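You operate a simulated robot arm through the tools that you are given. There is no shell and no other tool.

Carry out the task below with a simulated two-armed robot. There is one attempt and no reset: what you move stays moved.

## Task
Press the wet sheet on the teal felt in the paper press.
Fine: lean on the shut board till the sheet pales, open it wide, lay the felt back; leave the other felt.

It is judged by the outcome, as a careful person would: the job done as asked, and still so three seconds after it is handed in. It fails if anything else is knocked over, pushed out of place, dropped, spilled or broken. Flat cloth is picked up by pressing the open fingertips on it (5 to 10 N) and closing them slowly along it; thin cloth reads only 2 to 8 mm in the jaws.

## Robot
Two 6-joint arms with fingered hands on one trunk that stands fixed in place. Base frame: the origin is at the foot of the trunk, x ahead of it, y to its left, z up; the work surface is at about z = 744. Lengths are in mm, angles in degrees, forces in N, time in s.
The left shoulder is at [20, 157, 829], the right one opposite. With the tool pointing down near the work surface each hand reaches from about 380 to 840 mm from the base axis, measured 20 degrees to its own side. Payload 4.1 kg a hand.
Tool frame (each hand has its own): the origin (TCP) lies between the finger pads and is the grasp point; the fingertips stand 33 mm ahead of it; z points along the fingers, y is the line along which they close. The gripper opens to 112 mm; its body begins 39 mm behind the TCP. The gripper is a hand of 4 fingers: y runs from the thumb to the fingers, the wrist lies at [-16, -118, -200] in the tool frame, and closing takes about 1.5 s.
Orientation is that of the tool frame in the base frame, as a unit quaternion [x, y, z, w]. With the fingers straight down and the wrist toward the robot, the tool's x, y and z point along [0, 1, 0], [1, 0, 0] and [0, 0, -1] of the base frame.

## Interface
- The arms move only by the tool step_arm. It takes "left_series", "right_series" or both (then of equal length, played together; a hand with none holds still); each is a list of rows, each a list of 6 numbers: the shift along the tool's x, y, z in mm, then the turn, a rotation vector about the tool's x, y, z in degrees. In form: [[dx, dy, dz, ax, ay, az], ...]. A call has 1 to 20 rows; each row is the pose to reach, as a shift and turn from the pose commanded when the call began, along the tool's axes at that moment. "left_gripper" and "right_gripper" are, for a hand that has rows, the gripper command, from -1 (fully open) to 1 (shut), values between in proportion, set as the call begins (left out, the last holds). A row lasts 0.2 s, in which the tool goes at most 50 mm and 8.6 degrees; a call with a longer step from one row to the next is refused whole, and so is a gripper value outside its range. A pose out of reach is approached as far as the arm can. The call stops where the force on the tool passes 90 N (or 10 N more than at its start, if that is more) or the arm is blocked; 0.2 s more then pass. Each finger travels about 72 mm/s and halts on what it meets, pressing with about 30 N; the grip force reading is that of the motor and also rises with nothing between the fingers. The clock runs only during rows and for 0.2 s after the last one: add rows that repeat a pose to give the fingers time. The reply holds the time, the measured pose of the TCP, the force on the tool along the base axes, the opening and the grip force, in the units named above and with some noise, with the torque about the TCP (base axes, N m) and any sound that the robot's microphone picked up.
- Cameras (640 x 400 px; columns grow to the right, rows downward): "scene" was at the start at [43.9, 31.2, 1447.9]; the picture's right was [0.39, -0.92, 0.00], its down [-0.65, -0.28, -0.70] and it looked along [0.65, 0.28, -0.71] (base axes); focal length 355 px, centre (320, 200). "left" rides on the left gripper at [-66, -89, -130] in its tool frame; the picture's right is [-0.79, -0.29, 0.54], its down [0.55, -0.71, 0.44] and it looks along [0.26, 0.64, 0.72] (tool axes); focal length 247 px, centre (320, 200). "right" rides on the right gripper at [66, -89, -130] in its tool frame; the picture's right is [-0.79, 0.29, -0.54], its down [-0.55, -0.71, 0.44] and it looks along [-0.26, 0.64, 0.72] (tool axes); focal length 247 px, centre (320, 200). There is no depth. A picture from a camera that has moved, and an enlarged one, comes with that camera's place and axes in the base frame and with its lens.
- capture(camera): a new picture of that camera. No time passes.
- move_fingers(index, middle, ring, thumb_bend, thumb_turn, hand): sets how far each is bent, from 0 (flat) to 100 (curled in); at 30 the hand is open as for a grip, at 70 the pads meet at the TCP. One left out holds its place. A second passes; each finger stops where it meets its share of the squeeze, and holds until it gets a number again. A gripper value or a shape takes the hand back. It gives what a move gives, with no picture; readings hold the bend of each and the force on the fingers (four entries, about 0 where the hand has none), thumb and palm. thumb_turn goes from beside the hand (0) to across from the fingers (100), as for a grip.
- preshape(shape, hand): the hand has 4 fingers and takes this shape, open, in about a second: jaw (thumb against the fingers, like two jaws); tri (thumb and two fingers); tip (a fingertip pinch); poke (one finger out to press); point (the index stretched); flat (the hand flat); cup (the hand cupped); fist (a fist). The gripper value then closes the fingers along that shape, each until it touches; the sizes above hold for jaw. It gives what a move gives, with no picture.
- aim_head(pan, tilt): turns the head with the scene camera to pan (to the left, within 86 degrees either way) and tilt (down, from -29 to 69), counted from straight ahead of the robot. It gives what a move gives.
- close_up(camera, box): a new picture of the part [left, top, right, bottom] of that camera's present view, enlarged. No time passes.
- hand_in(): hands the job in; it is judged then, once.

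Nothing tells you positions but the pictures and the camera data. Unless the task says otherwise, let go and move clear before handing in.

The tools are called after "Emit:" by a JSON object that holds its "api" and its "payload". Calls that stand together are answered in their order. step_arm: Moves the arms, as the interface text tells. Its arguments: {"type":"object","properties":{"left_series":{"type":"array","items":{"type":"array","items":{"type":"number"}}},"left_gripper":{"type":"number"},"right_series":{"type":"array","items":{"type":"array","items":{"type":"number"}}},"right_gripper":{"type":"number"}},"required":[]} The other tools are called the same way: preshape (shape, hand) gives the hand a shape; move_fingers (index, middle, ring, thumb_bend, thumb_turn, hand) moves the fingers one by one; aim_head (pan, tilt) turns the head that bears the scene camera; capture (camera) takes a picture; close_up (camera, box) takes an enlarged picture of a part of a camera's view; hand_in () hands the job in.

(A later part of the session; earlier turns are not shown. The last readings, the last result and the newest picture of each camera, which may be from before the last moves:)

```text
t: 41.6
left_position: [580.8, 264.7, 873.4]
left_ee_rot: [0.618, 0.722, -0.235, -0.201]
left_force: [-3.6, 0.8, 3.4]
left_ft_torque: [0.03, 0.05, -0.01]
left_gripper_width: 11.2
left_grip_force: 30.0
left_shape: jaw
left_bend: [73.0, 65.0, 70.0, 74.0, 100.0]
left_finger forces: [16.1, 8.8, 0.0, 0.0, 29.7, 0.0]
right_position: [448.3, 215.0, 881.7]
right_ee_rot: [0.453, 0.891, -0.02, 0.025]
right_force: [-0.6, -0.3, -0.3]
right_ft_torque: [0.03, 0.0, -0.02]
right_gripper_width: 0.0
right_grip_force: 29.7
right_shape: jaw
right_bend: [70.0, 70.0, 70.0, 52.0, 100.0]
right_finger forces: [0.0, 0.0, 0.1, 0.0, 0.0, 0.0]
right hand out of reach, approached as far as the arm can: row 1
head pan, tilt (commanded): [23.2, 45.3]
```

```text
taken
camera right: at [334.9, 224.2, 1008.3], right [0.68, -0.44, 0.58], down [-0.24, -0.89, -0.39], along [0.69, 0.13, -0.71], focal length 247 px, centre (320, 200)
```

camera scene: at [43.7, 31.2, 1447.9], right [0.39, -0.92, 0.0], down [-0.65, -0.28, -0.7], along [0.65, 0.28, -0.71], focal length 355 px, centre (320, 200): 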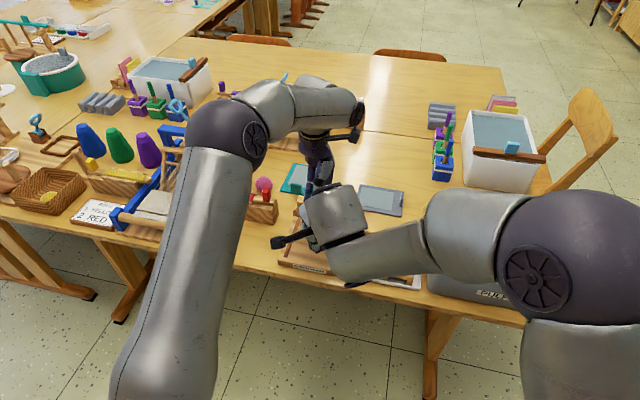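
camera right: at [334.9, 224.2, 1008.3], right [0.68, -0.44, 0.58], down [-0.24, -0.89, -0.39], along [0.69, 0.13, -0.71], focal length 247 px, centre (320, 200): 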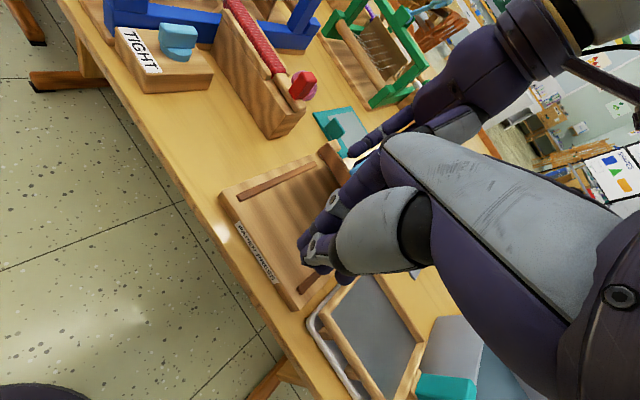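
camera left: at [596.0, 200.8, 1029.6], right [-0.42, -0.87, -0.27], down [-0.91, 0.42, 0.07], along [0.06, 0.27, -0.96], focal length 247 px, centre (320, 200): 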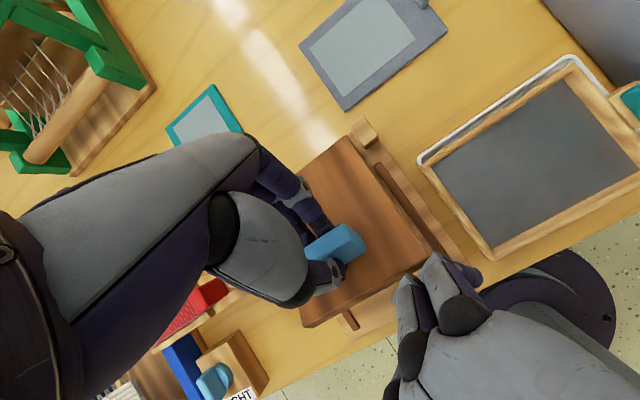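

Emit:
{"api": "step_arm", "payload": {"right_series": [[-7.5, -26.4, 12, 0, 0, 0], [-14.9, -52.8, 33.6, 0, 0, 0], [-14.9, -52.8, 33.6, 0, 0, 0]]}}

Emit:
{"api": "preshape", "payload": {"shape": "flat", "hand": "right"}}

Emit:
{"api": "capture", "payload": {"camera": "right"}}

Emit:
{"api": "close_up", "payload": {"camera": "left", "box": [200, 120, 500, 400]}}

Emit:
{"api": "capture", "payload": {"camera": "scene"}}

```text
t: 42.4
left_position: [580.9, 263.7, 872.8]
left_ee_rot: [0.619, 0.722, -0.236, -0.201]
left_force: [-4.3, 1.3, 4.6]
left_ft_torque: [0.0, 0.13, -0.03]
left_gripper_width: 11.4
left_grip_force: 30.6
left_shape: jaw
left_bend: [73.0, 65.0, 70.0, 74.0, 100.0]
left_finger forces: [16.1, 8.6, 0.0, 0.1, 29.8, 0.0]
right_position: [415.1, 170.5, 850.3]
right_ee_rot: [0.453, 0.891, -0.019, 0.024]
right_force: [1.0, 0.3, 0.6]
right_ft_torque: [-0.04, 0.01, -0.01]
right_gripper_width: 0.1
right_grip_force: 30.6
right_shape: jaw
right_bend: [70.0, 70.0, 70.0, 52.0, 100.0]
right_finger forces: [0.0, 0.1, 0.0, 0.0, 0.0, 0.1]
head pan, tilt (commanded): [23.2, 45.3]
```

```text
t: 43.3
left_position: [581.3, 265.3, 873.3]
left_ee_rot: [0.618, 0.723, -0.235, -0.201]
left_force: [-3.2, 0.2, 4.1]
left_ft_torque: [0.01, 0.05, 0.01]
left_gripper_width: 11.6
left_grip_force: 29.9
left_shape: jaw
left_bend: [73.0, 65.0, 70.0, 74.0, 100.0]
left_finger forces: [16.0, 8.7, 0.0, 0.0, 29.9, 0.0]
right_position: [415.6, 168.5, 849.0]
right_ee_rot: [0.453, 0.891, -0.02, 0.024]
right_force: [0.0, 0.1, 0.1]
right_ft_torque: [-0.02, 0.0, 0.01]
right_gripper_width: 105.7
right_grip_force: 0.0
right_shape: flat
right_bend: [0.0, 0.0, 0.0, 40.0, 0.0]
right_finger forces: [0.0, 0.4, 0.1, 0.0, 0.1, 0.1]
head pan, tilt (commanded): [23.2, 45.3]
```

```text
taken
camera right: at [302.2, 179.0, 976.2], right [0.68, -0.44, 0.58], down [-0.24, -0.89, -0.39], along [0.69, 0.13, -0.71], focal length 247 px, centre (320, 200)
```

right: 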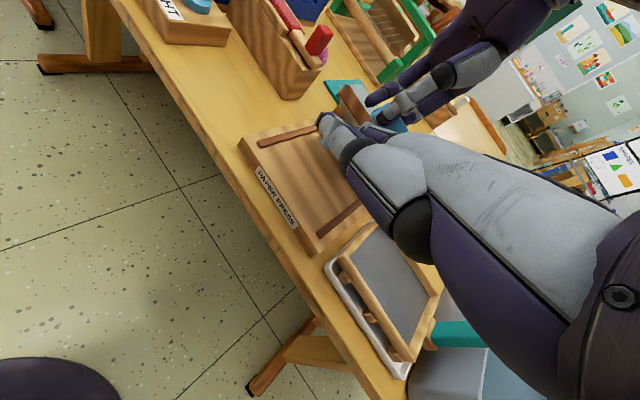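

```text
1.43 times, centred on (350, 260) of left
camera zoom: at [595.9, 200.7, 1029.8], right [-0.42, -0.87, -0.27], down [-0.91, 0.42, 0.06], along [0.06, 0.27, -0.96], focal length 353 px, centre (277, 114)
```

zoom: 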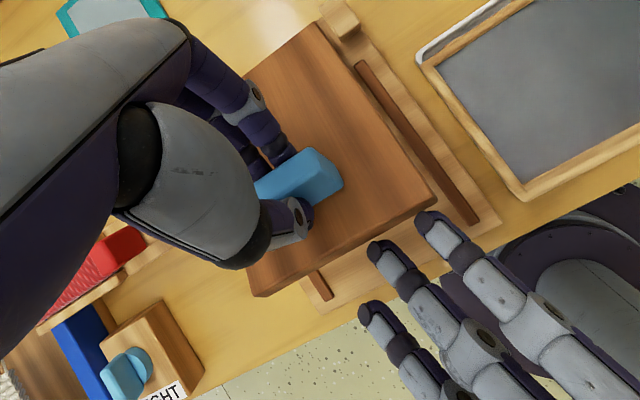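

```text
taken
camera scene: at [43.7, 31.2, 1447.9], right [0.39, -0.92, 0.0], down [-0.65, -0.28, -0.7], along [0.65, 0.28, -0.71], focal length 355 px, centre (320, 200)
```

scene: 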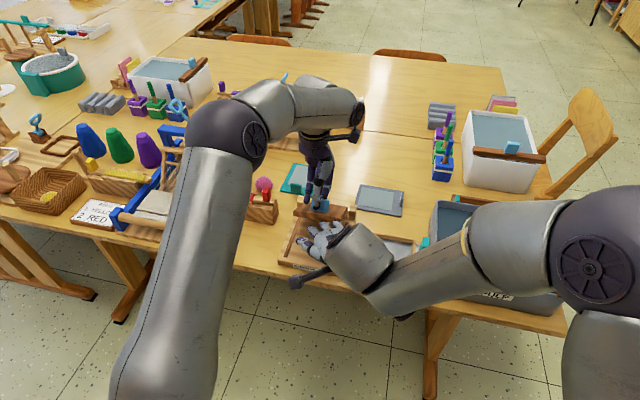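

The flat right hand now points forward and down, roughly parallel to the raised board's underside. I'll lower it and slide the fingers in under the front edge.

Emit:
{"api": "step_arm", "payload": {"right_series": [[1, 0, 17.5, 0, 0, 0], [2.2, 0.5, 35, 0, 0, 0], [-4.6, 13.8, 35.2, 0, 0, 0], [-11.4, 27.2, 35.4, 0, 0, 0], [-11.4, 27.2, 35.4, 0, 0, 0]]}}

Emit:
{"api": "close_up", "payload": {"camera": "left", "box": [200, 120, 500, 400]}}

Emit:
{"api": "close_up", "payload": {"camera": "right", "box": [200, 40, 460, 260]}}

Emit:
{"api": "close_up", "payload": {"camera": "scene", "box": [240, 130, 440, 290]}}

```text
t: 43.7
left_position: [579.9, 264.1, 873.0]
left_ee_rot: [0.618, 0.723, -0.234, -0.202]
left_force: [-4.2, -2.3, 1.7]
left_ft_torque: [-0.04, 0.0, 0.04]
left_gripper_width: 11.5
left_grip_force: 30.4
left_shape: jaw
left_bend: [72.0, 65.0, 70.0, 74.0, 100.0]
left_finger forces: [16.4, 9.0, 0.0, 0.0, 29.7, 0.0]
right_position: [412.2, 170.2, 838.5]
right_ee_rot: [0.447, 0.894, -0.016, 0.028]
right_force: [-30.1, -13.1, 24.7]
right_ft_torque: [0.99, -3.25, -0.45]
right_gripper_width: 105.7
right_grip_force: 0.0
right_shape: flat
right_bend: [0.0, 0.0, 0.0, 39.0, 0.0]
right_finger forces: [0.0, 0.0, 40.1, 0.1, 0.0, 0.1]
head pan, tilt (commanded): [23.2, 45.3]
stopped in row 2 (right hand): the force on the tool passed its limit at 110 N (the readings are from after the stop); the commanded pose is now the measured one
```

```text
1.43 times, centred on (350, 260) of left
camera zoom: at [595.1, 200.6, 1029.0], right [-0.42, -0.87, -0.27], down [-0.91, 0.42, 0.07], along [0.06, 0.27, -0.96], focal length 353 px, centre (277, 114)
```

zoom: 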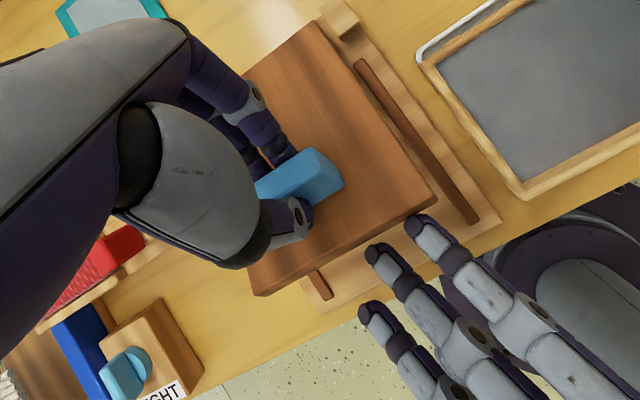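

```text
1.82 times, centred on (330, 150) of right
camera zoom: at [296.6, 178.8, 964.9], right [0.69, -0.43, 0.59], down [-0.22, -0.89, -0.4], along [0.69, 0.14, -0.71], focal length 449 px, centre (302, 291)
```

zoom: 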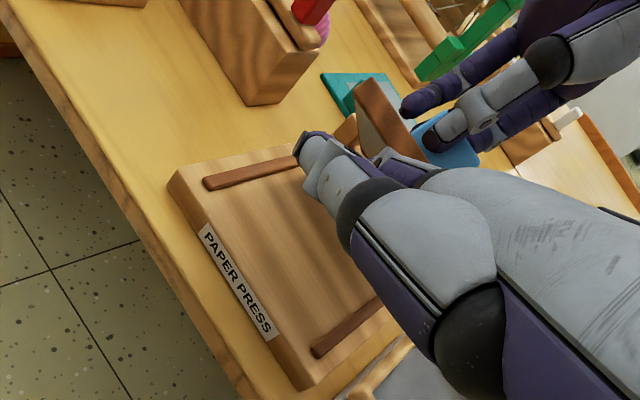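

```text
2.50 times, centred on (340, 210) of scene
camera zoom: at [42.4, 30.5, 1448.0], right [0.39, -0.92, 0.0], down [-0.65, -0.28, -0.7], along [0.65, 0.28, -0.71], focal length 888 px, centre (270, 175)
```

zoom: 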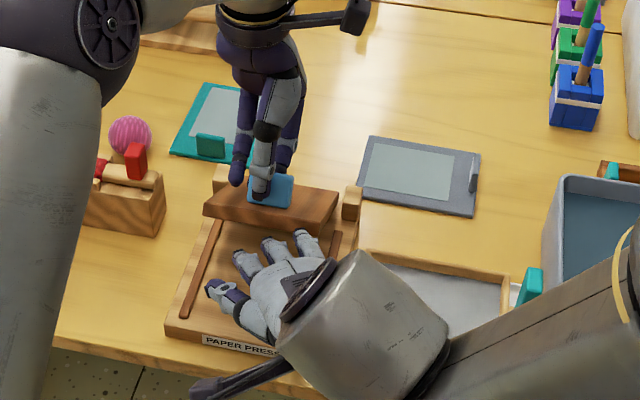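

The ring fingertip came down on the board's front edge. I'll back off a little, then lower before going in.

Emit:
{"api": "step_arm", "payload": {"right_series": [[0, -12, -4, 0, 0, 0], [0, -24, -4, 0, 0, 0], [0, -24, 8, 0, 0, 0], [0, -24, 22, 0, 0, 0], [0, -24, 22, 0, 0, 0]]}}

Emit:
{"api": "close_up", "payload": {"camera": "left", "box": [200, 120, 500, 400]}}

Emit:
{"api": "close_up", "payload": {"camera": "right", "box": [200, 40, 460, 260]}}

```text
t: 44.9
left_position: [581.1, 264.6, 871.7]
left_ee_rot: [0.619, 0.723, -0.233, -0.2]
left_force: [-8.4, -6.1, 8.1]
left_ft_torque: [-0.14, 0.23, 0.09]
left_gripper_width: 11.1
left_grip_force: 29.8
left_shape: jaw
left_bend: [73.0, 66.0, 70.0, 74.0, 100.0]
left_finger forces: [14.2, 7.2, 0.0, 0.1, 32.7, 0.0]
right_position: [395.0, 155.2, 815.9]
right_ee_rot: [0.449, 0.893, -0.017, 0.027]
right_force: [1.0, 0.1, 0.0]
right_ft_torque: [-0.01, 0.02, 0.01]
right_gripper_width: 105.5
right_grip_force: 0.0
right_shape: flat
right_bend: [0.0, 0.0, 0.0, 39.0, 0.0]
right_finger forces: [0.0, 0.0, 0.0, 0.1, 0.1, 0.0]
head pan, tilt (commanded): [23.2, 45.3]
```

```text
1.43 times, centred on (350, 260) of left
camera zoom: at [596.0, 200.9, 1028.7], right [-0.42, -0.87, -0.27], down [-0.91, 0.42, 0.07], along [0.06, 0.27, -0.96], focal length 353 px, centre (277, 114)
```

zoom: 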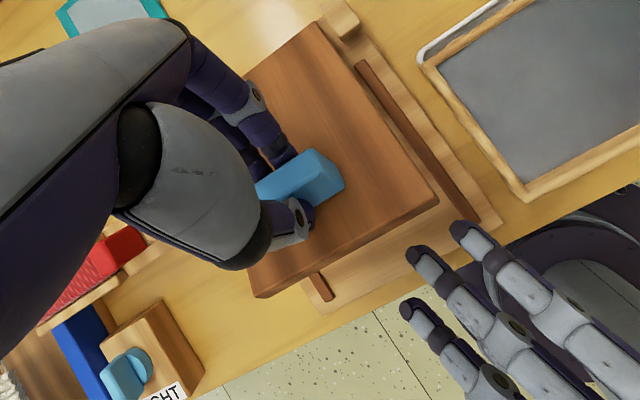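

```text
1.82 times, centred on (330, 150) of right
camera zoom: at [280.1, 163.7, 941.7], right [0.68, -0.43, 0.59], down [-0.23, -0.89, -0.39], along [0.69, 0.14, -0.71], focal length 449 px, centre (302, 291)
```

zoom: 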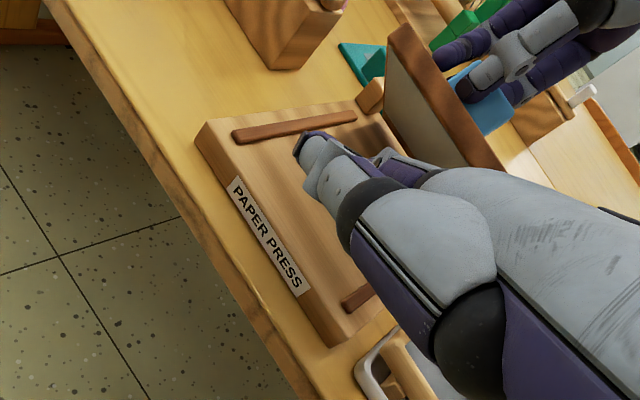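

Emit:
{"api": "step_arm", "payload": {"right_series": [[0, 0, 8, 0, 0, 0], [-5, 17, 8, 0, 0, 0], [-10, 34, 8.2, 0, 0, 0], [-15, 51, 8.3, 0, 0, 0], [-15, 51, 8.3, 0, 0, 0]]}}

Emit:
{"api": "close_up", "payload": {"camera": "left", "box": [200, 120, 500, 400]}}

Emit:
{"api": "close_up", "payload": {"camera": "right", "box": [200, 40, 460, 260]}}

```text
t: 46.1
left_position: [580.1, 263.4, 872.1]
left_ee_rot: [0.618, 0.723, -0.234, -0.201]
left_force: [-6.7, -6.2, 9.4]
left_ft_torque: [-0.13, 0.24, 0.07]
left_gripper_width: 11.4
left_grip_force: 30.1
left_shape: jaw
left_bend: [73.0, 66.0, 70.0, 74.0, 100.0]
left_finger forces: [14.5, 7.5, 0.0, 0.0, 32.7, 0.1]
right_position: [445.5, 173.2, 807.2]
right_ee_rot: [0.449, 0.893, -0.019, 0.026]
right_force: [-1.3, 0.1, -1.0]
right_ft_torque: [-0.02, 0.01, -0.02]
right_gripper_width: 105.6
right_grip_force: 0.0
right_shape: flat
right_bend: [0.0, 0.0, 0.0, 39.0, 0.0]
right_finger forces: [0.0, 0.1, 1.3, 0.0, 0.0, 0.0]
head pan, tilt (commanded): [23.2, 45.3]
```

```text
1.43 times, centred on (350, 260) of left
camera zoom: at [596.0, 201.0, 1028.9], right [-0.42, -0.87, -0.27], down [-0.91, 0.42, 0.06], along [0.06, 0.27, -0.96], focal length 353 px, centre (277, 114)
```

zoom: 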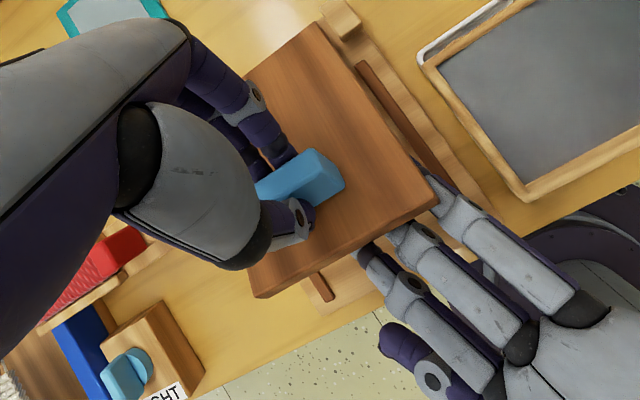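

```text
1.82 times, centred on (330, 150) of right
camera zoom: at [330.3, 181.5, 934.4], right [0.69, -0.43, 0.58], down [-0.23, -0.89, -0.39], along [0.69, 0.14, -0.71], focal length 449 px, centre (302, 291)
```

zoom: 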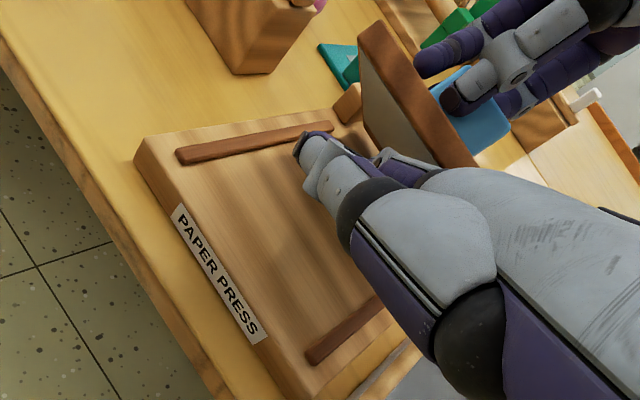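

All three right fingers are now under the board's edge. I'll ease them forward and up until they bear on its underside.

Emit:
{"api": "step_arm", "payload": {"right_series": [[-4.3, 9.3, 0, 0, 0, 0], [-4.5, 9.3, -3, 0, 0, 0], [-4.7, 9.3, -6, 0, 0, 0], [-4.7, 9.3, -6, 0, 0, 0]]}}

Emit:
{"api": "close_up", "payload": {"camera": "left", "box": [200, 120, 500, 400]}}

```text
t: 47.1
left_position: [582.9, 265.5, 873.5]
left_ee_rot: [0.619, 0.723, -0.232, -0.2]
left_force: [8.8, -1.4, 24.6]
left_ft_torque: [-0.11, 0.26, 0.05]
left_gripper_width: 11.8
left_grip_force: 30.1
left_shape: jaw
left_bend: [73.0, 66.0, 70.0, 74.0, 100.0]
left_finger forces: [17.4, 10.1, 0.0, 0.0, 35.4, 0.0]
right_position: [454.2, 174.4, 812.6]
right_ee_rot: [0.449, 0.893, -0.018, 0.025]
right_force: [-12.2, -12.8, -13.5]
right_ft_torque: [0.11, 0.62, -0.7]
right_gripper_width: 105.5
right_grip_force: 0.0
right_shape: flat
right_bend: [0.0, 0.0, 0.0, 39.0, 0.0]
right_finger forces: [0.0, 5.1, 16.0, 0.0, 0.0, 0.0]
head pan, tilt (commanded): [23.2, 45.3]
```

```text
1.43 times, centred on (350, 260) of left
camera zoom: at [596.4, 201.0, 1029.9], right [-0.42, -0.87, -0.27], down [-0.91, 0.42, 0.06], along [0.06, 0.27, -0.96], focal length 353 px, centre (277, 114)
```

zoom: 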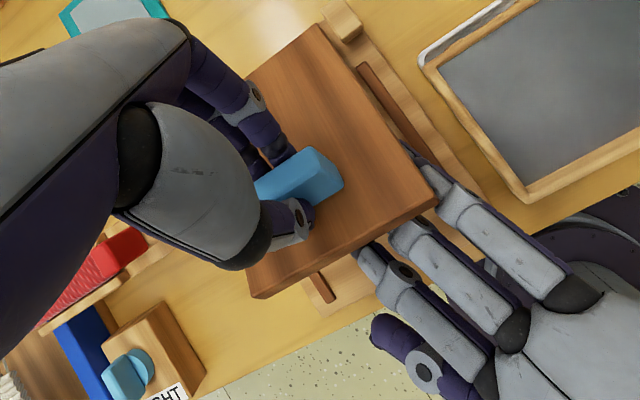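

The right fingers now carry the board, with about 16 N on the ring finger and 5 N on the middle one. I'll open the left hand to let the handle go and see that the board stays put.

Emit:
{"api": "step_arm", "payload": {"left_series": [[0, 0, 0, 0, 0, 0], [0, 0, 0, 0, 0, 0], [0, 0, 0, 0, 0, 0], [0, 0, 0, 0, 0, 0], [0, 0, 0, 0, 0, 0]], "left_gripper": -0.2}}

Emit:
{"api": "close_up", "payload": {"camera": "left", "box": [200, 120, 500, 400]}}

Emit:
{"api": "close_up", "payload": {"camera": "right", "box": [200, 40, 460, 260]}}

```text
t: 48.3
left_position: [581.9, 264.7, 872.7]
left_ee_rot: [0.618, 0.723, -0.234, -0.201]
left_force: [4.8, 0.4, 7.1]
left_ft_torque: [0.05, -0.41, 0.0]
left_gripper_width: 67.3
left_grip_force: 0.1
left_shape: jaw
left_bend: [75.0, 39.0, 37.0, 66.0, 100.0]
left_finger forces: [3.2, 6.0, 0.0, 0.1, 0.1, 0.0]
right_position: [455.5, 176.4, 813.6]
right_ee_rot: [0.448, 0.894, -0.017, 0.026]
right_force: [-2.4, -4.6, -2.3]
right_ft_torque: [0.12, 0.09, -0.34]
right_gripper_width: 105.6
right_grip_force: 0.0
right_shape: flat
right_bend: [0.0, 0.0, 0.0, 39.0, 0.0]
right_finger forces: [0.0, 0.0, 6.2, 0.0, 0.0, 0.1]
head pan, tilt (commanded): [23.2, 45.3]
```

```text
1.43 times, centred on (350, 260) of left
camera zoom: at [596.2, 201.2, 1028.3], right [-0.42, -0.87, -0.27], down [-0.91, 0.42, 0.07], along [0.06, 0.27, -0.96], focal length 353 px, centre (277, 114)
```

zoom: 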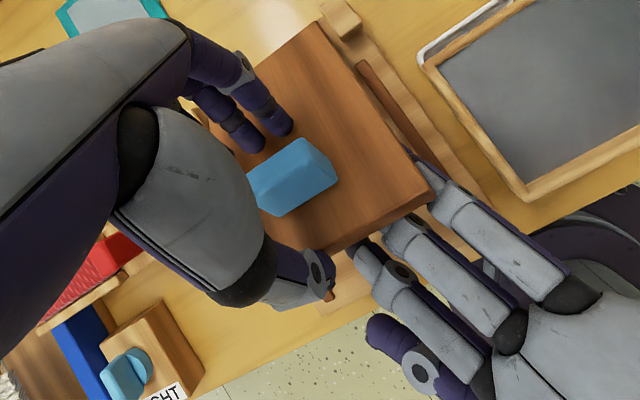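

```text
1.82 times, centred on (330, 150) of right
camera zoom: at [340.7, 183.7, 940.8], right [0.68, -0.43, 0.59], down [-0.23, -0.89, -0.4], along [0.69, 0.14, -0.71], focal length 449 px, centre (302, 291)
```

zoom: 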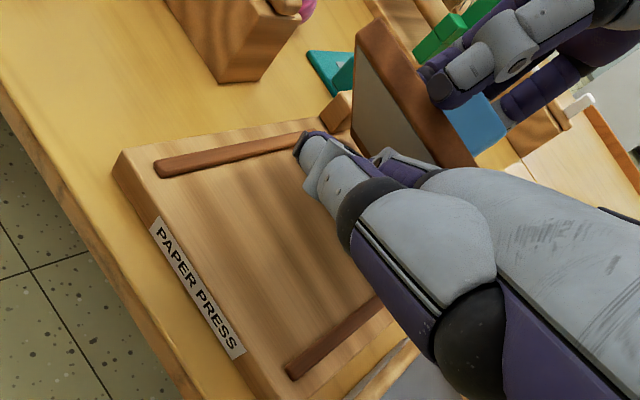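

The handle is free and the board rests on the right fingers. I'll withdraw the left hand upward and off to the left.

Emit:
{"api": "step_arm", "payload": {"left_series": [[0, 0, -20, 0, 0, 0], [0, 0, -40, 0, 0, 0], [10, -5, -55, 0, 0, 0], [45, -15, -65, 0, 0, 0], [85, -30, -70, 0, 0, 0], [125, -45, -70, 0, 0, 0]]}}

Emit:
{"api": "capture", "payload": {"camera": "scene"}}

Emit:
{"api": "capture", "payload": {"camera": "right"}}

Emit:
{"api": "capture", "payload": {"camera": "left"}}

```text
t: 49.7
left_position: [565.2, 390.0, 956.1]
left_ee_rot: [0.618, 0.723, -0.234, -0.2]
left_force: [0.0, 0.1, 0.7]
left_ft_torque: [0.03, 0.03, -0.03]
left_gripper_width: 67.2
left_grip_force: 0.0
left_shape: jaw
left_bend: [75.0, 40.0, 37.0, 66.0, 100.0]
left_finger forces: [0.0, 0.1, 0.0, 0.0, 0.0, 0.0]
right_position: [455.9, 175.6, 814.6]
right_ee_rot: [0.449, 0.893, -0.017, 0.026]
right_force: [-1.0, 1.0, -0.9]
right_ft_torque: [0.05, 0.02, 0.0]
right_gripper_width: 105.4
right_grip_force: 0.0
right_shape: flat
right_bend: [0.0, 0.0, 0.0, 39.0, 0.0]
right_finger forces: [0.0, 0.0, 0.6, 0.1, 0.0, 0.1]
head pan, tilt (commanded): [23.2, 45.3]
```

```text
taken
camera scene: at [44.1, 30.9, 1447.9], right [0.39, -0.92, 0.0], down [-0.65, -0.28, -0.7], along [0.65, 0.28, -0.71], focal length 355 px, centre (320, 200)
```

scene: 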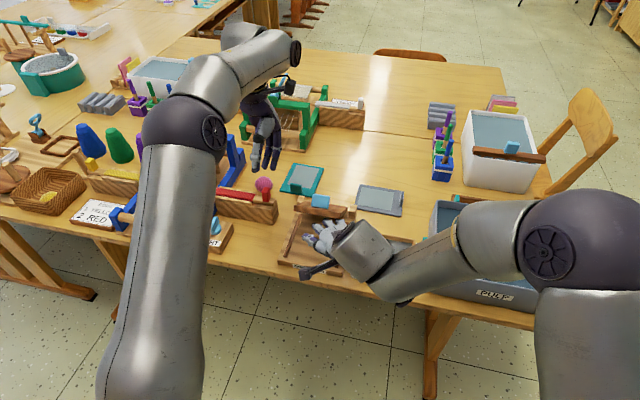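

```text
taken
camera right: at [341.0, 183.3, 940.5], right [0.69, -0.43, 0.58], down [-0.23, -0.89, -0.39], along [0.69, 0.14, -0.71], focal length 247 px, centre (320, 200)
```

right: 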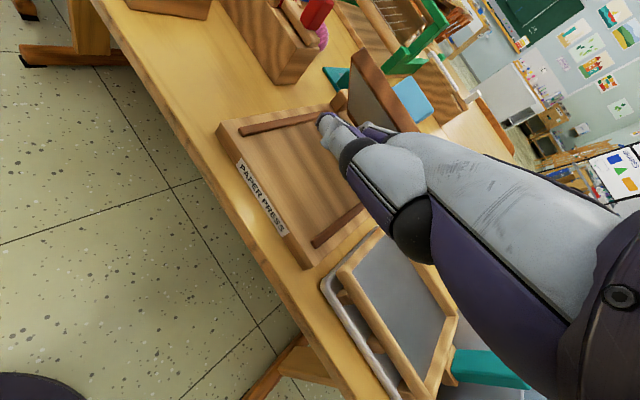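

```text
taken
camera left: at [581.2, 326.3, 1112.1], right [-0.42, -0.87, -0.27], down [-0.91, 0.42, 0.07], along [0.06, 0.27, -0.96], focal length 247 px, centre (320, 200)
```

left: 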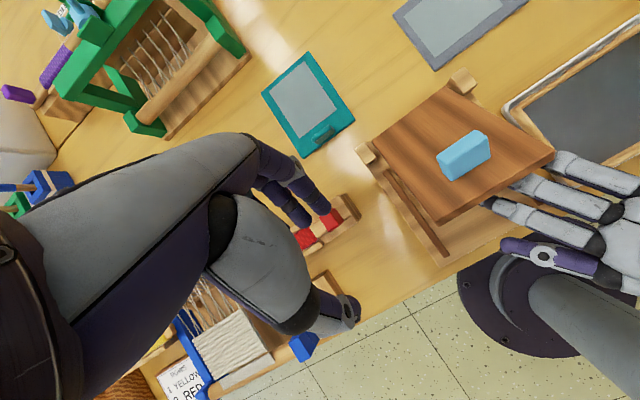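

The board stays propped on the right fingers with hardly any load. Now the right hand pushes forward and up to swing the board open.

Emit:
{"api": "step_arm", "payload": {"right_series": [[-5.6, 10, -4.1, 0, 0, 0], [-11.2, 20.1, -8.2, 0, 0, 0], [-16.7, 30.2, -12.3, 0, 0, 0], [-22.3, 40.2, -16.4, 0, 0, 0], [-27.9, 50.3, -20.5, 0, 0, 0], [-33.5, 60.3, -24.7, 0, 0, 0]]}}

Emit:
{"api": "capture", "payload": {"camera": "left"}}

Emit:
{"api": "capture", "payload": {"camera": "right"}}

```text
t: 51.1
left_position: [566.5, 389.9, 955.6]
left_ee_rot: [0.618, 0.723, -0.235, -0.201]
left_force: [0.5, -1.0, 0.5]
left_ft_torque: [-0.03, 0.01, 0.03]
left_gripper_width: 66.9
left_grip_force: 0.2
left_shape: jaw
left_bend: [75.0, 40.0, 37.0, 66.0, 100.0]
left_finger forces: [0.1, 0.0, 0.0, 0.1, 0.1, 0.1]
right_position: [522.7, 186.4, 839.5]
right_ee_rot: [0.448, 0.893, -0.017, 0.028]
right_force: [0.2, -0.1, -0.1]
right_ft_torque: [0.0, -0.03, -0.01]
right_gripper_width: 106.0
right_grip_force: 0.0
right_shape: flat
right_bend: [0.0, 0.0, 0.0, 39.0, 0.0]
right_finger forces: [0.1, 0.0, 0.0, 0.1, 0.1, 0.1]
head pan, tilt (commanded): [23.2, 45.3]
```

```text
taken
camera left: at [581.1, 326.3, 1112.1], right [-0.42, -0.87, -0.27], down [-0.91, 0.42, 0.07], along [0.06, 0.27, -0.96], focal length 247 px, centre (320, 200)
```

left: 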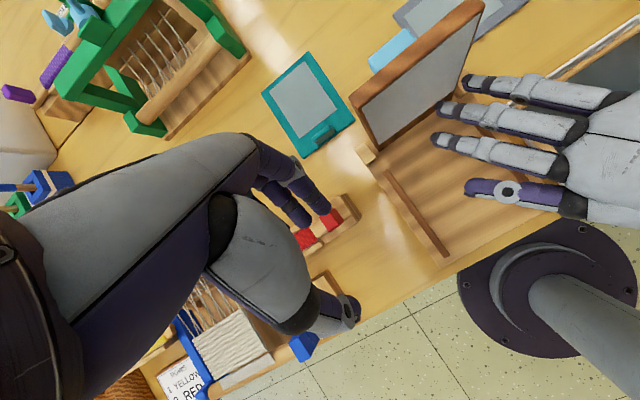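

```text
taken
camera right: at [408.3, 194.2, 966.3], right [0.69, -0.43, 0.59], down [-0.23, -0.89, -0.39], along [0.69, 0.14, -0.71], focal length 247 px, centre (320, 200)
```

right: 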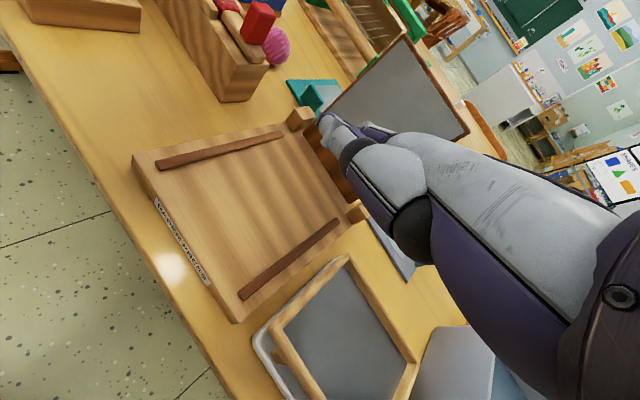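

The board swung right over and now stands wide open on its stop, as at the start. I'll park the right hand off to the right and check the press.

Emit:
{"api": "step_arm", "payload": {"right_series": [[7.4, -37.2, -22.3, 0, 0, 0], [-6.4, -71.4, -49.2, 0, 0, 0], [-34.8, -97.6, -75.3, 0, 0, 0], [-68, -118.8, -99.1, 0, 0, 0], [-103.9, -139.7, -118.8, 0, 0, 0], [-141.6, -162.2, -132.3, 0, 0, 0], [-178.4, -184, -142.9, 0, 0, 0]]}}

Emit:
{"api": "close_up", "payload": {"camera": "scene", "box": [240, 130, 440, 290]}}

Emit:
{"api": "capture", "payload": {"camera": "left"}}

```text
t: 52.7
left_position: [565.2, 390.8, 955.8]
left_ee_rot: [0.618, 0.723, -0.234, -0.201]
left_force: [-0.5, 0.6, 0.3]
left_ft_torque: [0.0, 0.01, 0.01]
left_gripper_width: 67.0
left_grip_force: 0.2
left_shape: jaw
left_bend: [75.0, 40.0, 37.0, 66.0, 100.0]
left_finger forces: [0.1, 0.0, 0.0, 0.1, 0.0, 0.0]
right_position: [477.3, -57.9, 996.1]
right_ee_rot: [0.449, 0.893, -0.016, 0.026]
right_force: [-0.6, -0.5, 0.3]
right_ft_torque: [-0.02, -0.02, 0.01]
right_gripper_width: 105.8
right_grip_force: 0.1
right_shape: flat
right_bend: [0.0, 0.0, 0.0, 39.0, 0.0]
right_finger forces: [0.0, 0.0, 0.1, 0.1, 0.1, 0.0]
head pan, tilt (commanded): [23.2, 45.3]
```

```text
2.50 times, centred on (340, 210) of scene
camera zoom: at [44.0, 31.5, 1447.9], right [0.39, -0.92, 0.0], down [-0.65, -0.28, -0.7], along [0.65, 0.28, -0.71], focal length 888 px, centre (270, 175)
```

zoom: 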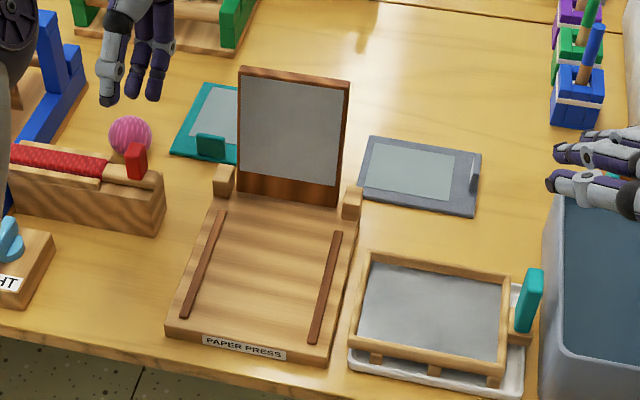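

```text
taken
camera left: at [581.2, 326.7, 1111.9], right [-0.42, -0.87, -0.27], down [-0.91, 0.42, 0.07], along [0.06, 0.27, -0.96], focal length 247 px, centre (320, 200)
```

left: 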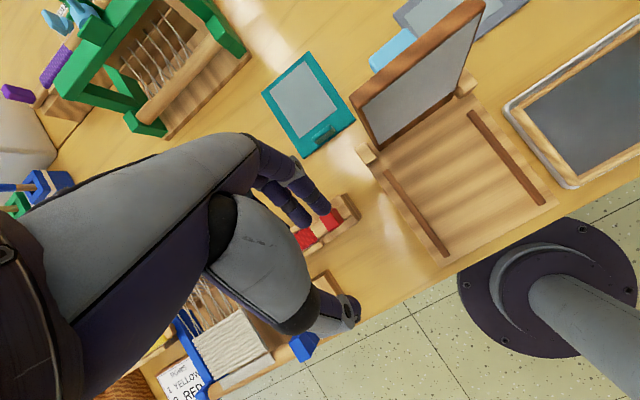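

Everything is where it was, with the bed empty and the board open. The left hand now returns to the felt's tab at the staging spot.

Emit:
{"api": "step_arm", "payload": {"left_series": [[-3.2, 25.7, 3.2, -5.96, -2.42, 0.79], [-6.5, 51.3, 6.4, -11.93, -4.83, 1.57], [-9.7, 77, 9.6, -17.9, -7.25, 2.36], [-12.9, 102.7, 12.8, -23.85, -9.67, 3.14], [-16.2, 128.3, 16, -29.8, -12.08, 3.93], [-19.4, 154, 19.2, -35.78, -14.5, 4.71], [-19.4, 154, 19.2, -35.78, -14.5, 4.71]], "left_gripper": 0.2}}

Emit:
{"api": "close_up", "payload": {"camera": "left", "box": [200, 130, 420, 350]}}

Emit:
{"api": "close_up", "payload": {"camera": "scene", "box": [220, 120, 380, 260]}}

```text
t: 54.3
left_position: [682.9, 388.3, 848.2]
left_ee_rot: [0.645, 0.753, -0.083, 0.099]
left_force: [0.9, 0.3, 0.1]
left_ft_torque: [0.0, 0.0, 0.01]
left_gripper_width: 45.0
left_grip_force: 0.1
left_shape: jaw
left_bend: [76.0, 48.0, 46.0, 72.0, 100.0]
left_finger forces: [0.0, 0.1, 0.1, 0.0, 0.0, 0.0]
right_position: [477.2, -58.2, 995.7]
right_ee_rot: [0.449, 0.893, -0.018, 0.026]
right_force: [-0.8, -0.3, -0.2]
right_ft_torque: [0.04, 0.04, 0.01]
right_gripper_width: 105.5
right_grip_force: 0.0
right_shape: flat
right_bend: [0.0, 0.0, 0.0, 39.0, 0.0]
right_finger forces: [0.1, 0.0, 0.1, 0.0, 0.0, 0.0]
head pan, tilt (commanded): [23.2, 45.3]
```

```text
1.82 times, centred on (310, 240) of left
camera zoom: at [599.2, 345.3, 990.3], right [-0.14, -0.94, -0.32], down [-0.77, 0.31, -0.56], along [0.63, 0.16, -0.76], focal length 449 px, centre (338, 127)
```

zoom: 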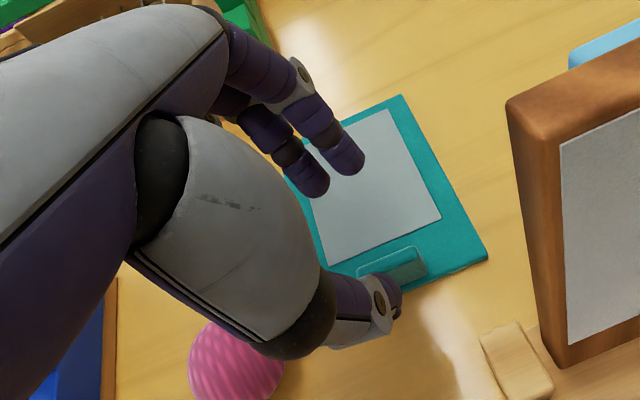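

```text
2.86 times, centred on (300, 190) of scene
camera zoom: at [43.8, 31.1, 1447.9], right [0.39, -0.92, 0.0], down [-0.65, -0.28, -0.7], along [0.65, 0.28, -0.71], focal length 1014 px, centre (377, 229)
```

zoom: 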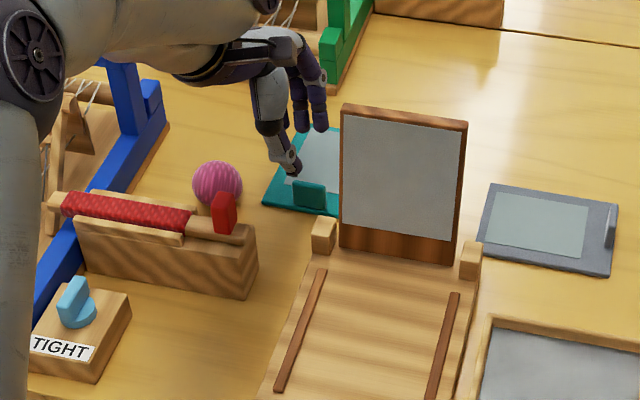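

Emit:
{"api": "step_arm", "payload": {"left_series": [[5, -2.4, 17.5, 0, 0, 0], [10, -2.4, 35, 0, 0, 0], [13.5, -2.4, 47, 0, 0, 0], [15.5, -2.4, 53.3, 0, 0, 0], [15.5, -2.4, 53.3, 0, 0, 0]]}}

Emit:
{"api": "close_up", "payload": {"camera": "left", "box": [200, 130, 420, 350]}}

```text
t: 55.5
left_position: [678.3, 388.9, 793.6]
left_ee_rot: [0.644, 0.754, -0.084, 0.1]
left_force: [-0.2, 0.3, -0.2]
left_ft_torque: [-0.02, 0.01, 0.04]
left_gripper_width: 45.2
left_grip_force: 0.0
left_shape: jaw
left_bend: [76.0, 48.0, 46.0, 72.0, 100.0]
left_finger forces: [0.0, 0.1, 0.1, 0.1, 0.1, 0.0]
right_position: [477.0, -58.6, 996.9]
right_ee_rot: [0.448, 0.893, -0.016, 0.026]
right_force: [-0.4, 0.0, 0.5]
right_ft_torque: [0.0, -0.01, -0.02]
right_gripper_width: 105.4
right_grip_force: 0.1
right_shape: flat
right_bend: [0.0, 0.0, 0.0, 39.0, 0.0]
right_finger forces: [0.1, 0.1, 0.1, 0.0, 0.1, 0.0]
head pan, tilt (commanded): [23.2, 45.3]
```

```text
1.82 times, centred on (310, 240) of left
camera zoom: at [596.1, 345.7, 935.0], right [-0.14, -0.94, -0.32], down [-0.77, 0.31, -0.56], along [0.63, 0.16, -0.76], focal length 449 px, centre (338, 127)
```

zoom: 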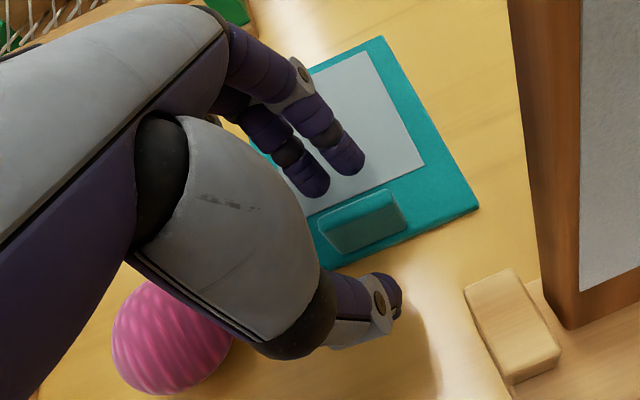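

Same view as when I let it go. I'll close on the tab and lift a little.

Emit:
{"api": "step_arm", "payload": {"left_series": [[0, 0, 0, 0, 0, 0], [0, 0, 0, 0, 0, 0], [0, 0, 0, 0, 0, 0], [0, 0, 0, 0, 0, 0], [0, 0, 0, 0, 0, 0], [0, 0, 0, 0, 0, 0], [0, 0, 0, 0, 0, 0]], "left_gripper": 1.0}}

Emit:
{"api": "step_arm", "payload": {"left_series": [[-2.6, 0, -9.7, 0, 0, 0], [-5.2, 0, -19.3, 0, 0, 0], [-10.4, 0, -38.6, 0, 0, 0], [-10.4, 0, -38.6, 0, 0, 0]]}}

Emit:
{"api": "close_up", "payload": {"camera": "left", "box": [200, 130, 420, 350]}}

Emit:
{"api": "close_up", "payload": {"camera": "scene", "box": [220, 120, 380, 260]}}

```text
t: 57.1
left_position: [677.8, 388.2, 792.8]
left_ee_rot: [0.644, 0.754, -0.084, 0.099]
left_force: [-0.5, 0.4, 0.3]
left_ft_torque: [0.01, -0.04, -0.01]
left_gripper_width: 3.3
left_grip_force: 30.1
left_shape: jaw
left_bend: [71.0, 68.0, 70.0, 72.0, 100.0]
left_finger forces: [16.1, 9.2, 0.2, 0.1, 25.4, 0.0]
right_position: [477.6, -59.0, 995.6]
right_ee_rot: [0.449, 0.893, -0.017, 0.027]
right_force: [1.0, 0.4, 0.4]
right_ft_torque: [-0.01, -0.02, 0.01]
right_gripper_width: 105.3
right_grip_force: 0.2
right_shape: flat
right_bend: [0.0, 0.0, 0.0, 39.0, 0.0]
right_finger forces: [0.0, 0.0, 0.0, 0.0, 0.0, 0.0]
head pan, tilt (commanded): [23.2, 45.3]
```

```text
t: 58.1
left_position: [678.5, 387.3, 834.5]
left_ee_rot: [0.644, 0.754, -0.085, 0.098]
left_force: [0.5, -0.6, -0.1]
left_ft_torque: [0.0, 0.01, 0.0]
left_gripper_width: 3.4
left_grip_force: 30.2
left_shape: jaw
left_bend: [71.0, 68.0, 70.0, 72.0, 100.0]
left_finger forces: [16.8, 9.5, 0.0, 0.1, 26.4, 0.0]
right_position: [477.9, -58.9, 996.3]
right_ee_rot: [0.449, 0.893, -0.017, 0.027]
right_force: [0.8, 0.1, 0.4]
right_ft_torque: [0.02, 0.02, 0.03]
right_gripper_width: 105.8
right_grip_force: 0.0
right_shape: flat
right_bend: [0.0, 0.0, 0.0, 39.0, 0.0]
right_finger forces: [0.0, 0.0, 0.0, 0.1, 0.1, 0.1]
head pan, tilt (commanded): [23.2, 45.3]
```

```text
1.82 times, centred on (310, 240) of left
camera zoom: at [596.1, 345.1, 976.0], right [-0.14, -0.94, -0.32], down [-0.77, 0.31, -0.56], along [0.63, 0.16, -0.76], focal length 449 px, centre (338, 127)
```

zoom: 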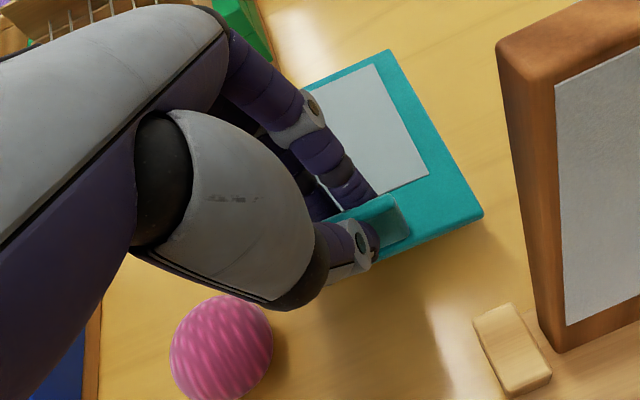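

```text
2.86 times, centred on (300, 190) of scene
camera zoom: at [43.9, 31.2, 1447.9], right [0.39, -0.92, 0.0], down [-0.65, -0.28, -0.7], along [0.65, 0.28, -0.71], focal length 1014 px, centre (377, 229)
```

zoom: 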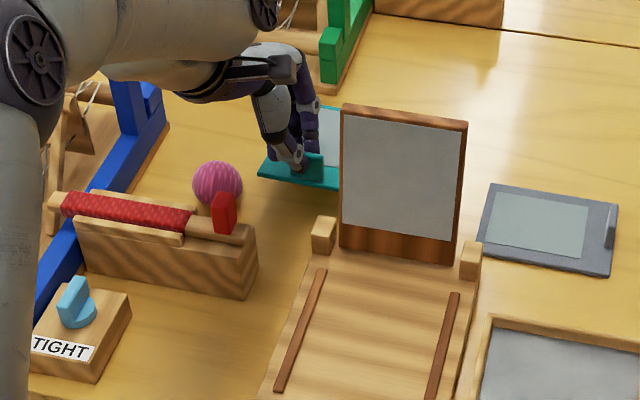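

The felt is in hand again. I'll carry it high over the red rack, round the left of the open board, and hold it just above the press bed with its tab toward the front.

Emit:
{"api": "step_arm", "payload": {"left_series": [[-1.6, -2.6, -23, 0, 0, 0], [-3.3, -5.3, -46.2, 0, 0, 0], [-6.2, -13.3, -70.7, 0, 0, 0], [-8.1, -26.4, -96.6, 0, 0, 0], [-7.4, -50, -99, 0, 0, 0], [-6.8, -73.1, -101.5, 0, 0, 0], [-6.8, -96, -100, 0, 0, 0], [-6.8, -118.8, -98.3, 0, 0, 0], [-11.5, -140, -93.3, 0, 0, 0], [-16.1, -161.1, -88.4, 0, 0, 0], [-23.6, -180.7, -81.2, 0, 0, 0], [-31.1, -200.4, -74, 0, 0, 0], [-52.4, -214.5, -52.8, 0, 0, 0], [-70.9, -220.4, -27.3, -0.2, 0, -0.7], [-91.4, -216.6, 4.1, -0.39, 0, -1.45], [-102, -210.6, 20, -0.39, 0, -1.45], [-102, -210.6, 20, -0.39, 0, -1.45]]}}

Emit:
{"api": "capture", "payload": {"camera": "left"}}

Emit:
{"api": "close_up", "payload": {"camera": "scene", "box": [240, 130, 440, 290]}}

```text
t: 61.7
left_position: [487.4, 253.7, 840.9]
left_ee_rot: [0.635, 0.762, -0.083, 0.1]
left_force: [-1.0, 0.2, 0.8]
left_ft_torque: [0.01, -0.02, -0.03]
left_gripper_width: 3.3
left_grip_force: 30.1
left_shape: jaw
left_bend: [71.0, 68.0, 70.0, 72.0, 100.0]
left_finger forces: [16.8, 9.7, 0.0, 0.1, 26.6, 0.1]
left hand out of reach, approached as far as the arm can: row 12, 13, 14, 15
right_position: [477.2, -57.0, 995.5]
right_ee_rot: [0.448, 0.893, -0.017, 0.026]
right_force: [0.3, 0.5, 0.2]
right_ft_torque: [0.0, -0.02, -0.04]
right_gripper_width: 105.6
right_grip_force: 0.0
right_shape: flat
right_bend: [0.0, 0.0, 0.0, 39.0, 0.0]
right_finger forces: [0.0, 0.1, 0.1, 0.0, 0.1, 0.0]
head pan, tilt (commanded): [23.2, 45.3]
```

```text
taken
camera left: at [406.1, 208.1, 982.0], right [-0.12, -0.94, -0.32], down [-0.77, 0.29, -0.56], along [0.62, 0.18, -0.76], focal length 247 px, centre (320, 200)
```

left: 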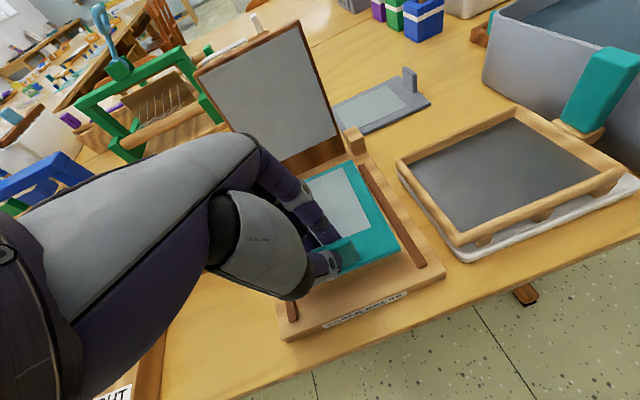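

```text
2.50 times, centred on (340, 210) of scene
camera zoom: at [43.4, 31.4, 1447.9], right [0.39, -0.92, 0.0], down [-0.65, -0.28, -0.7], along [0.65, 0.28, -0.71], focal length 888 px, centre (270, 175)
```

zoom: 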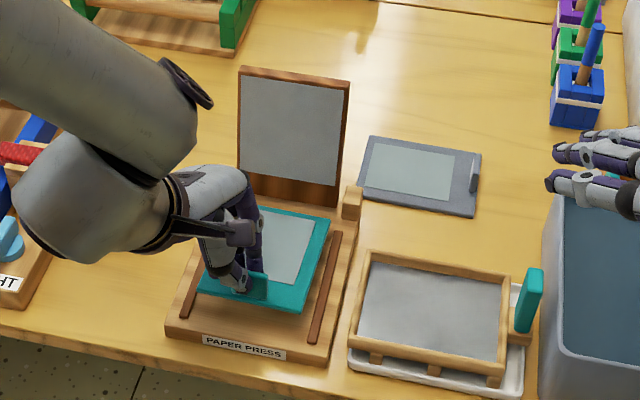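

The felt hangs centred between the two rails, and by my estimate its near end is at x ≈ 482, in line with the press. I'll take closer looks before lowering.

Emit:
{"api": "close_up", "payload": {"camera": "scene", "box": [280, 195, 400, 280]}}

Emit:
{"api": "close_up", "payload": {"camera": "left", "box": [260, 130, 460, 350]}}

```text
4.71 times, centred on (340, 238) of scene
camera zoom: at [43.4, 31.4, 1447.9], right [0.39, -0.92, 0.0], down [-0.65, -0.28, -0.7], along [0.65, 0.28, -0.71], focal length 1670 px, centre (226, 24)
```

zoom: 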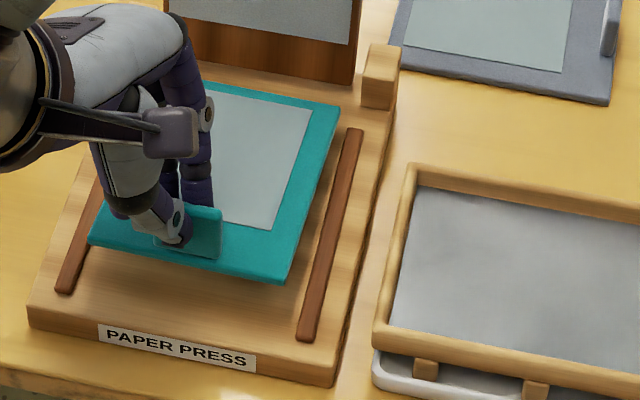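

```text
1.82 times, centred on (360, 240) of left
camera zoom: at [406.1, 208.1, 982.0], right [-0.12, -0.94, -0.32], down [-0.77, 0.29, -0.56], along [0.62, 0.18, -0.76], focal length 449 px, centre (247, 127)
```

zoom: 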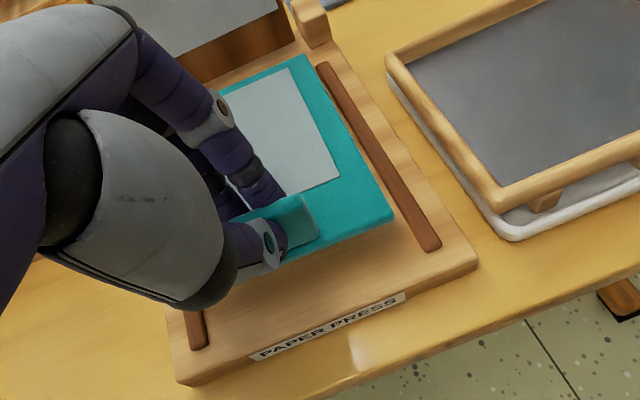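

Emit:
{"api": "step_arm", "payload": {"left_series": [[2.7, -0.5, 9.3, 0, 0, 0], [5.5, -1, 18.5, 0, 0, 0], [8.2, -1.4, 27.8, 0, 0, 0], [8.2, -1.4, 27.8, 0, 0, 0]]}}

Emit:
{"api": "close_up", "payload": {"camera": "scene", "box": [280, 195, 400, 280]}}

Emit:
{"api": "close_up", "payload": {"camera": "left", "box": [260, 130, 460, 350]}}

```text
t: 62.7
left_position: [486.9, 255.1, 811.5]
left_ee_rot: [0.635, 0.762, -0.082, 0.101]
left_force: [-2.5, -1.2, 11.0]
left_ft_torque: [-0.09, -0.04, -0.02]
left_gripper_width: 3.4
left_grip_force: 29.8
left_shape: jaw
left_bend: [71.0, 68.0, 70.0, 72.0, 100.0]
left_finger forces: [16.5, 11.6, 0.0, 0.0, 30.5, 0.0]
right_position: [478.3, -57.7, 995.6]
right_ee_rot: [0.449, 0.893, -0.017, 0.027]
right_force: [-0.2, 0.8, 0.5]
right_ft_torque: [0.03, 0.01, -0.01]
right_gripper_width: 105.4
right_grip_force: 0.0
right_shape: flat
right_bend: [0.0, 0.0, 0.0, 39.0, 0.0]
right_finger forces: [0.1, 0.0, 0.0, 0.0, 0.1, 0.0]
head pan, tilt (commanded): [23.2, 45.3]
```

```text
4.71 times, centred on (340, 238) of scene
camera zoom: at [43.6, 31.0, 1447.9], right [0.39, -0.92, 0.0], down [-0.65, -0.28, -0.7], along [0.65, 0.28, -0.71], focal length 1670 px, centre (226, 24)
```

zoom: 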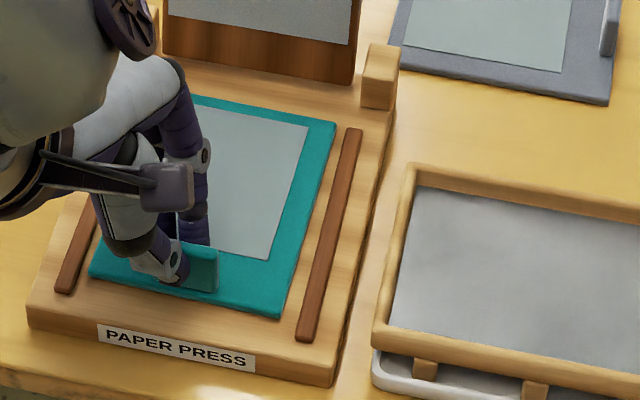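

```text
1.82 times, centred on (360, 240) of left
camera zoom: at [404.2, 209.1, 953.7], right [-0.12, -0.94, -0.32], down [-0.77, 0.29, -0.57], along [0.62, 0.18, -0.76], focal length 449 px, centre (247, 127)
```

zoom: 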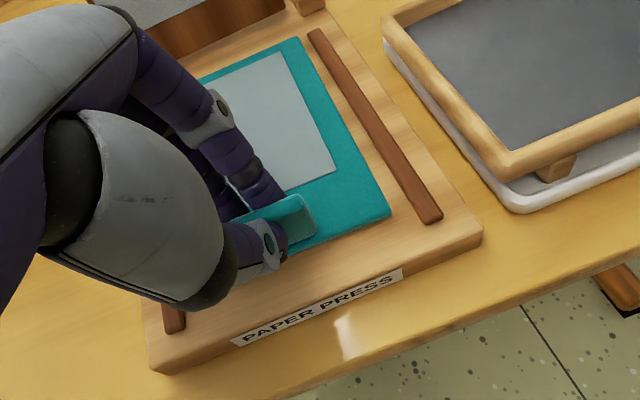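

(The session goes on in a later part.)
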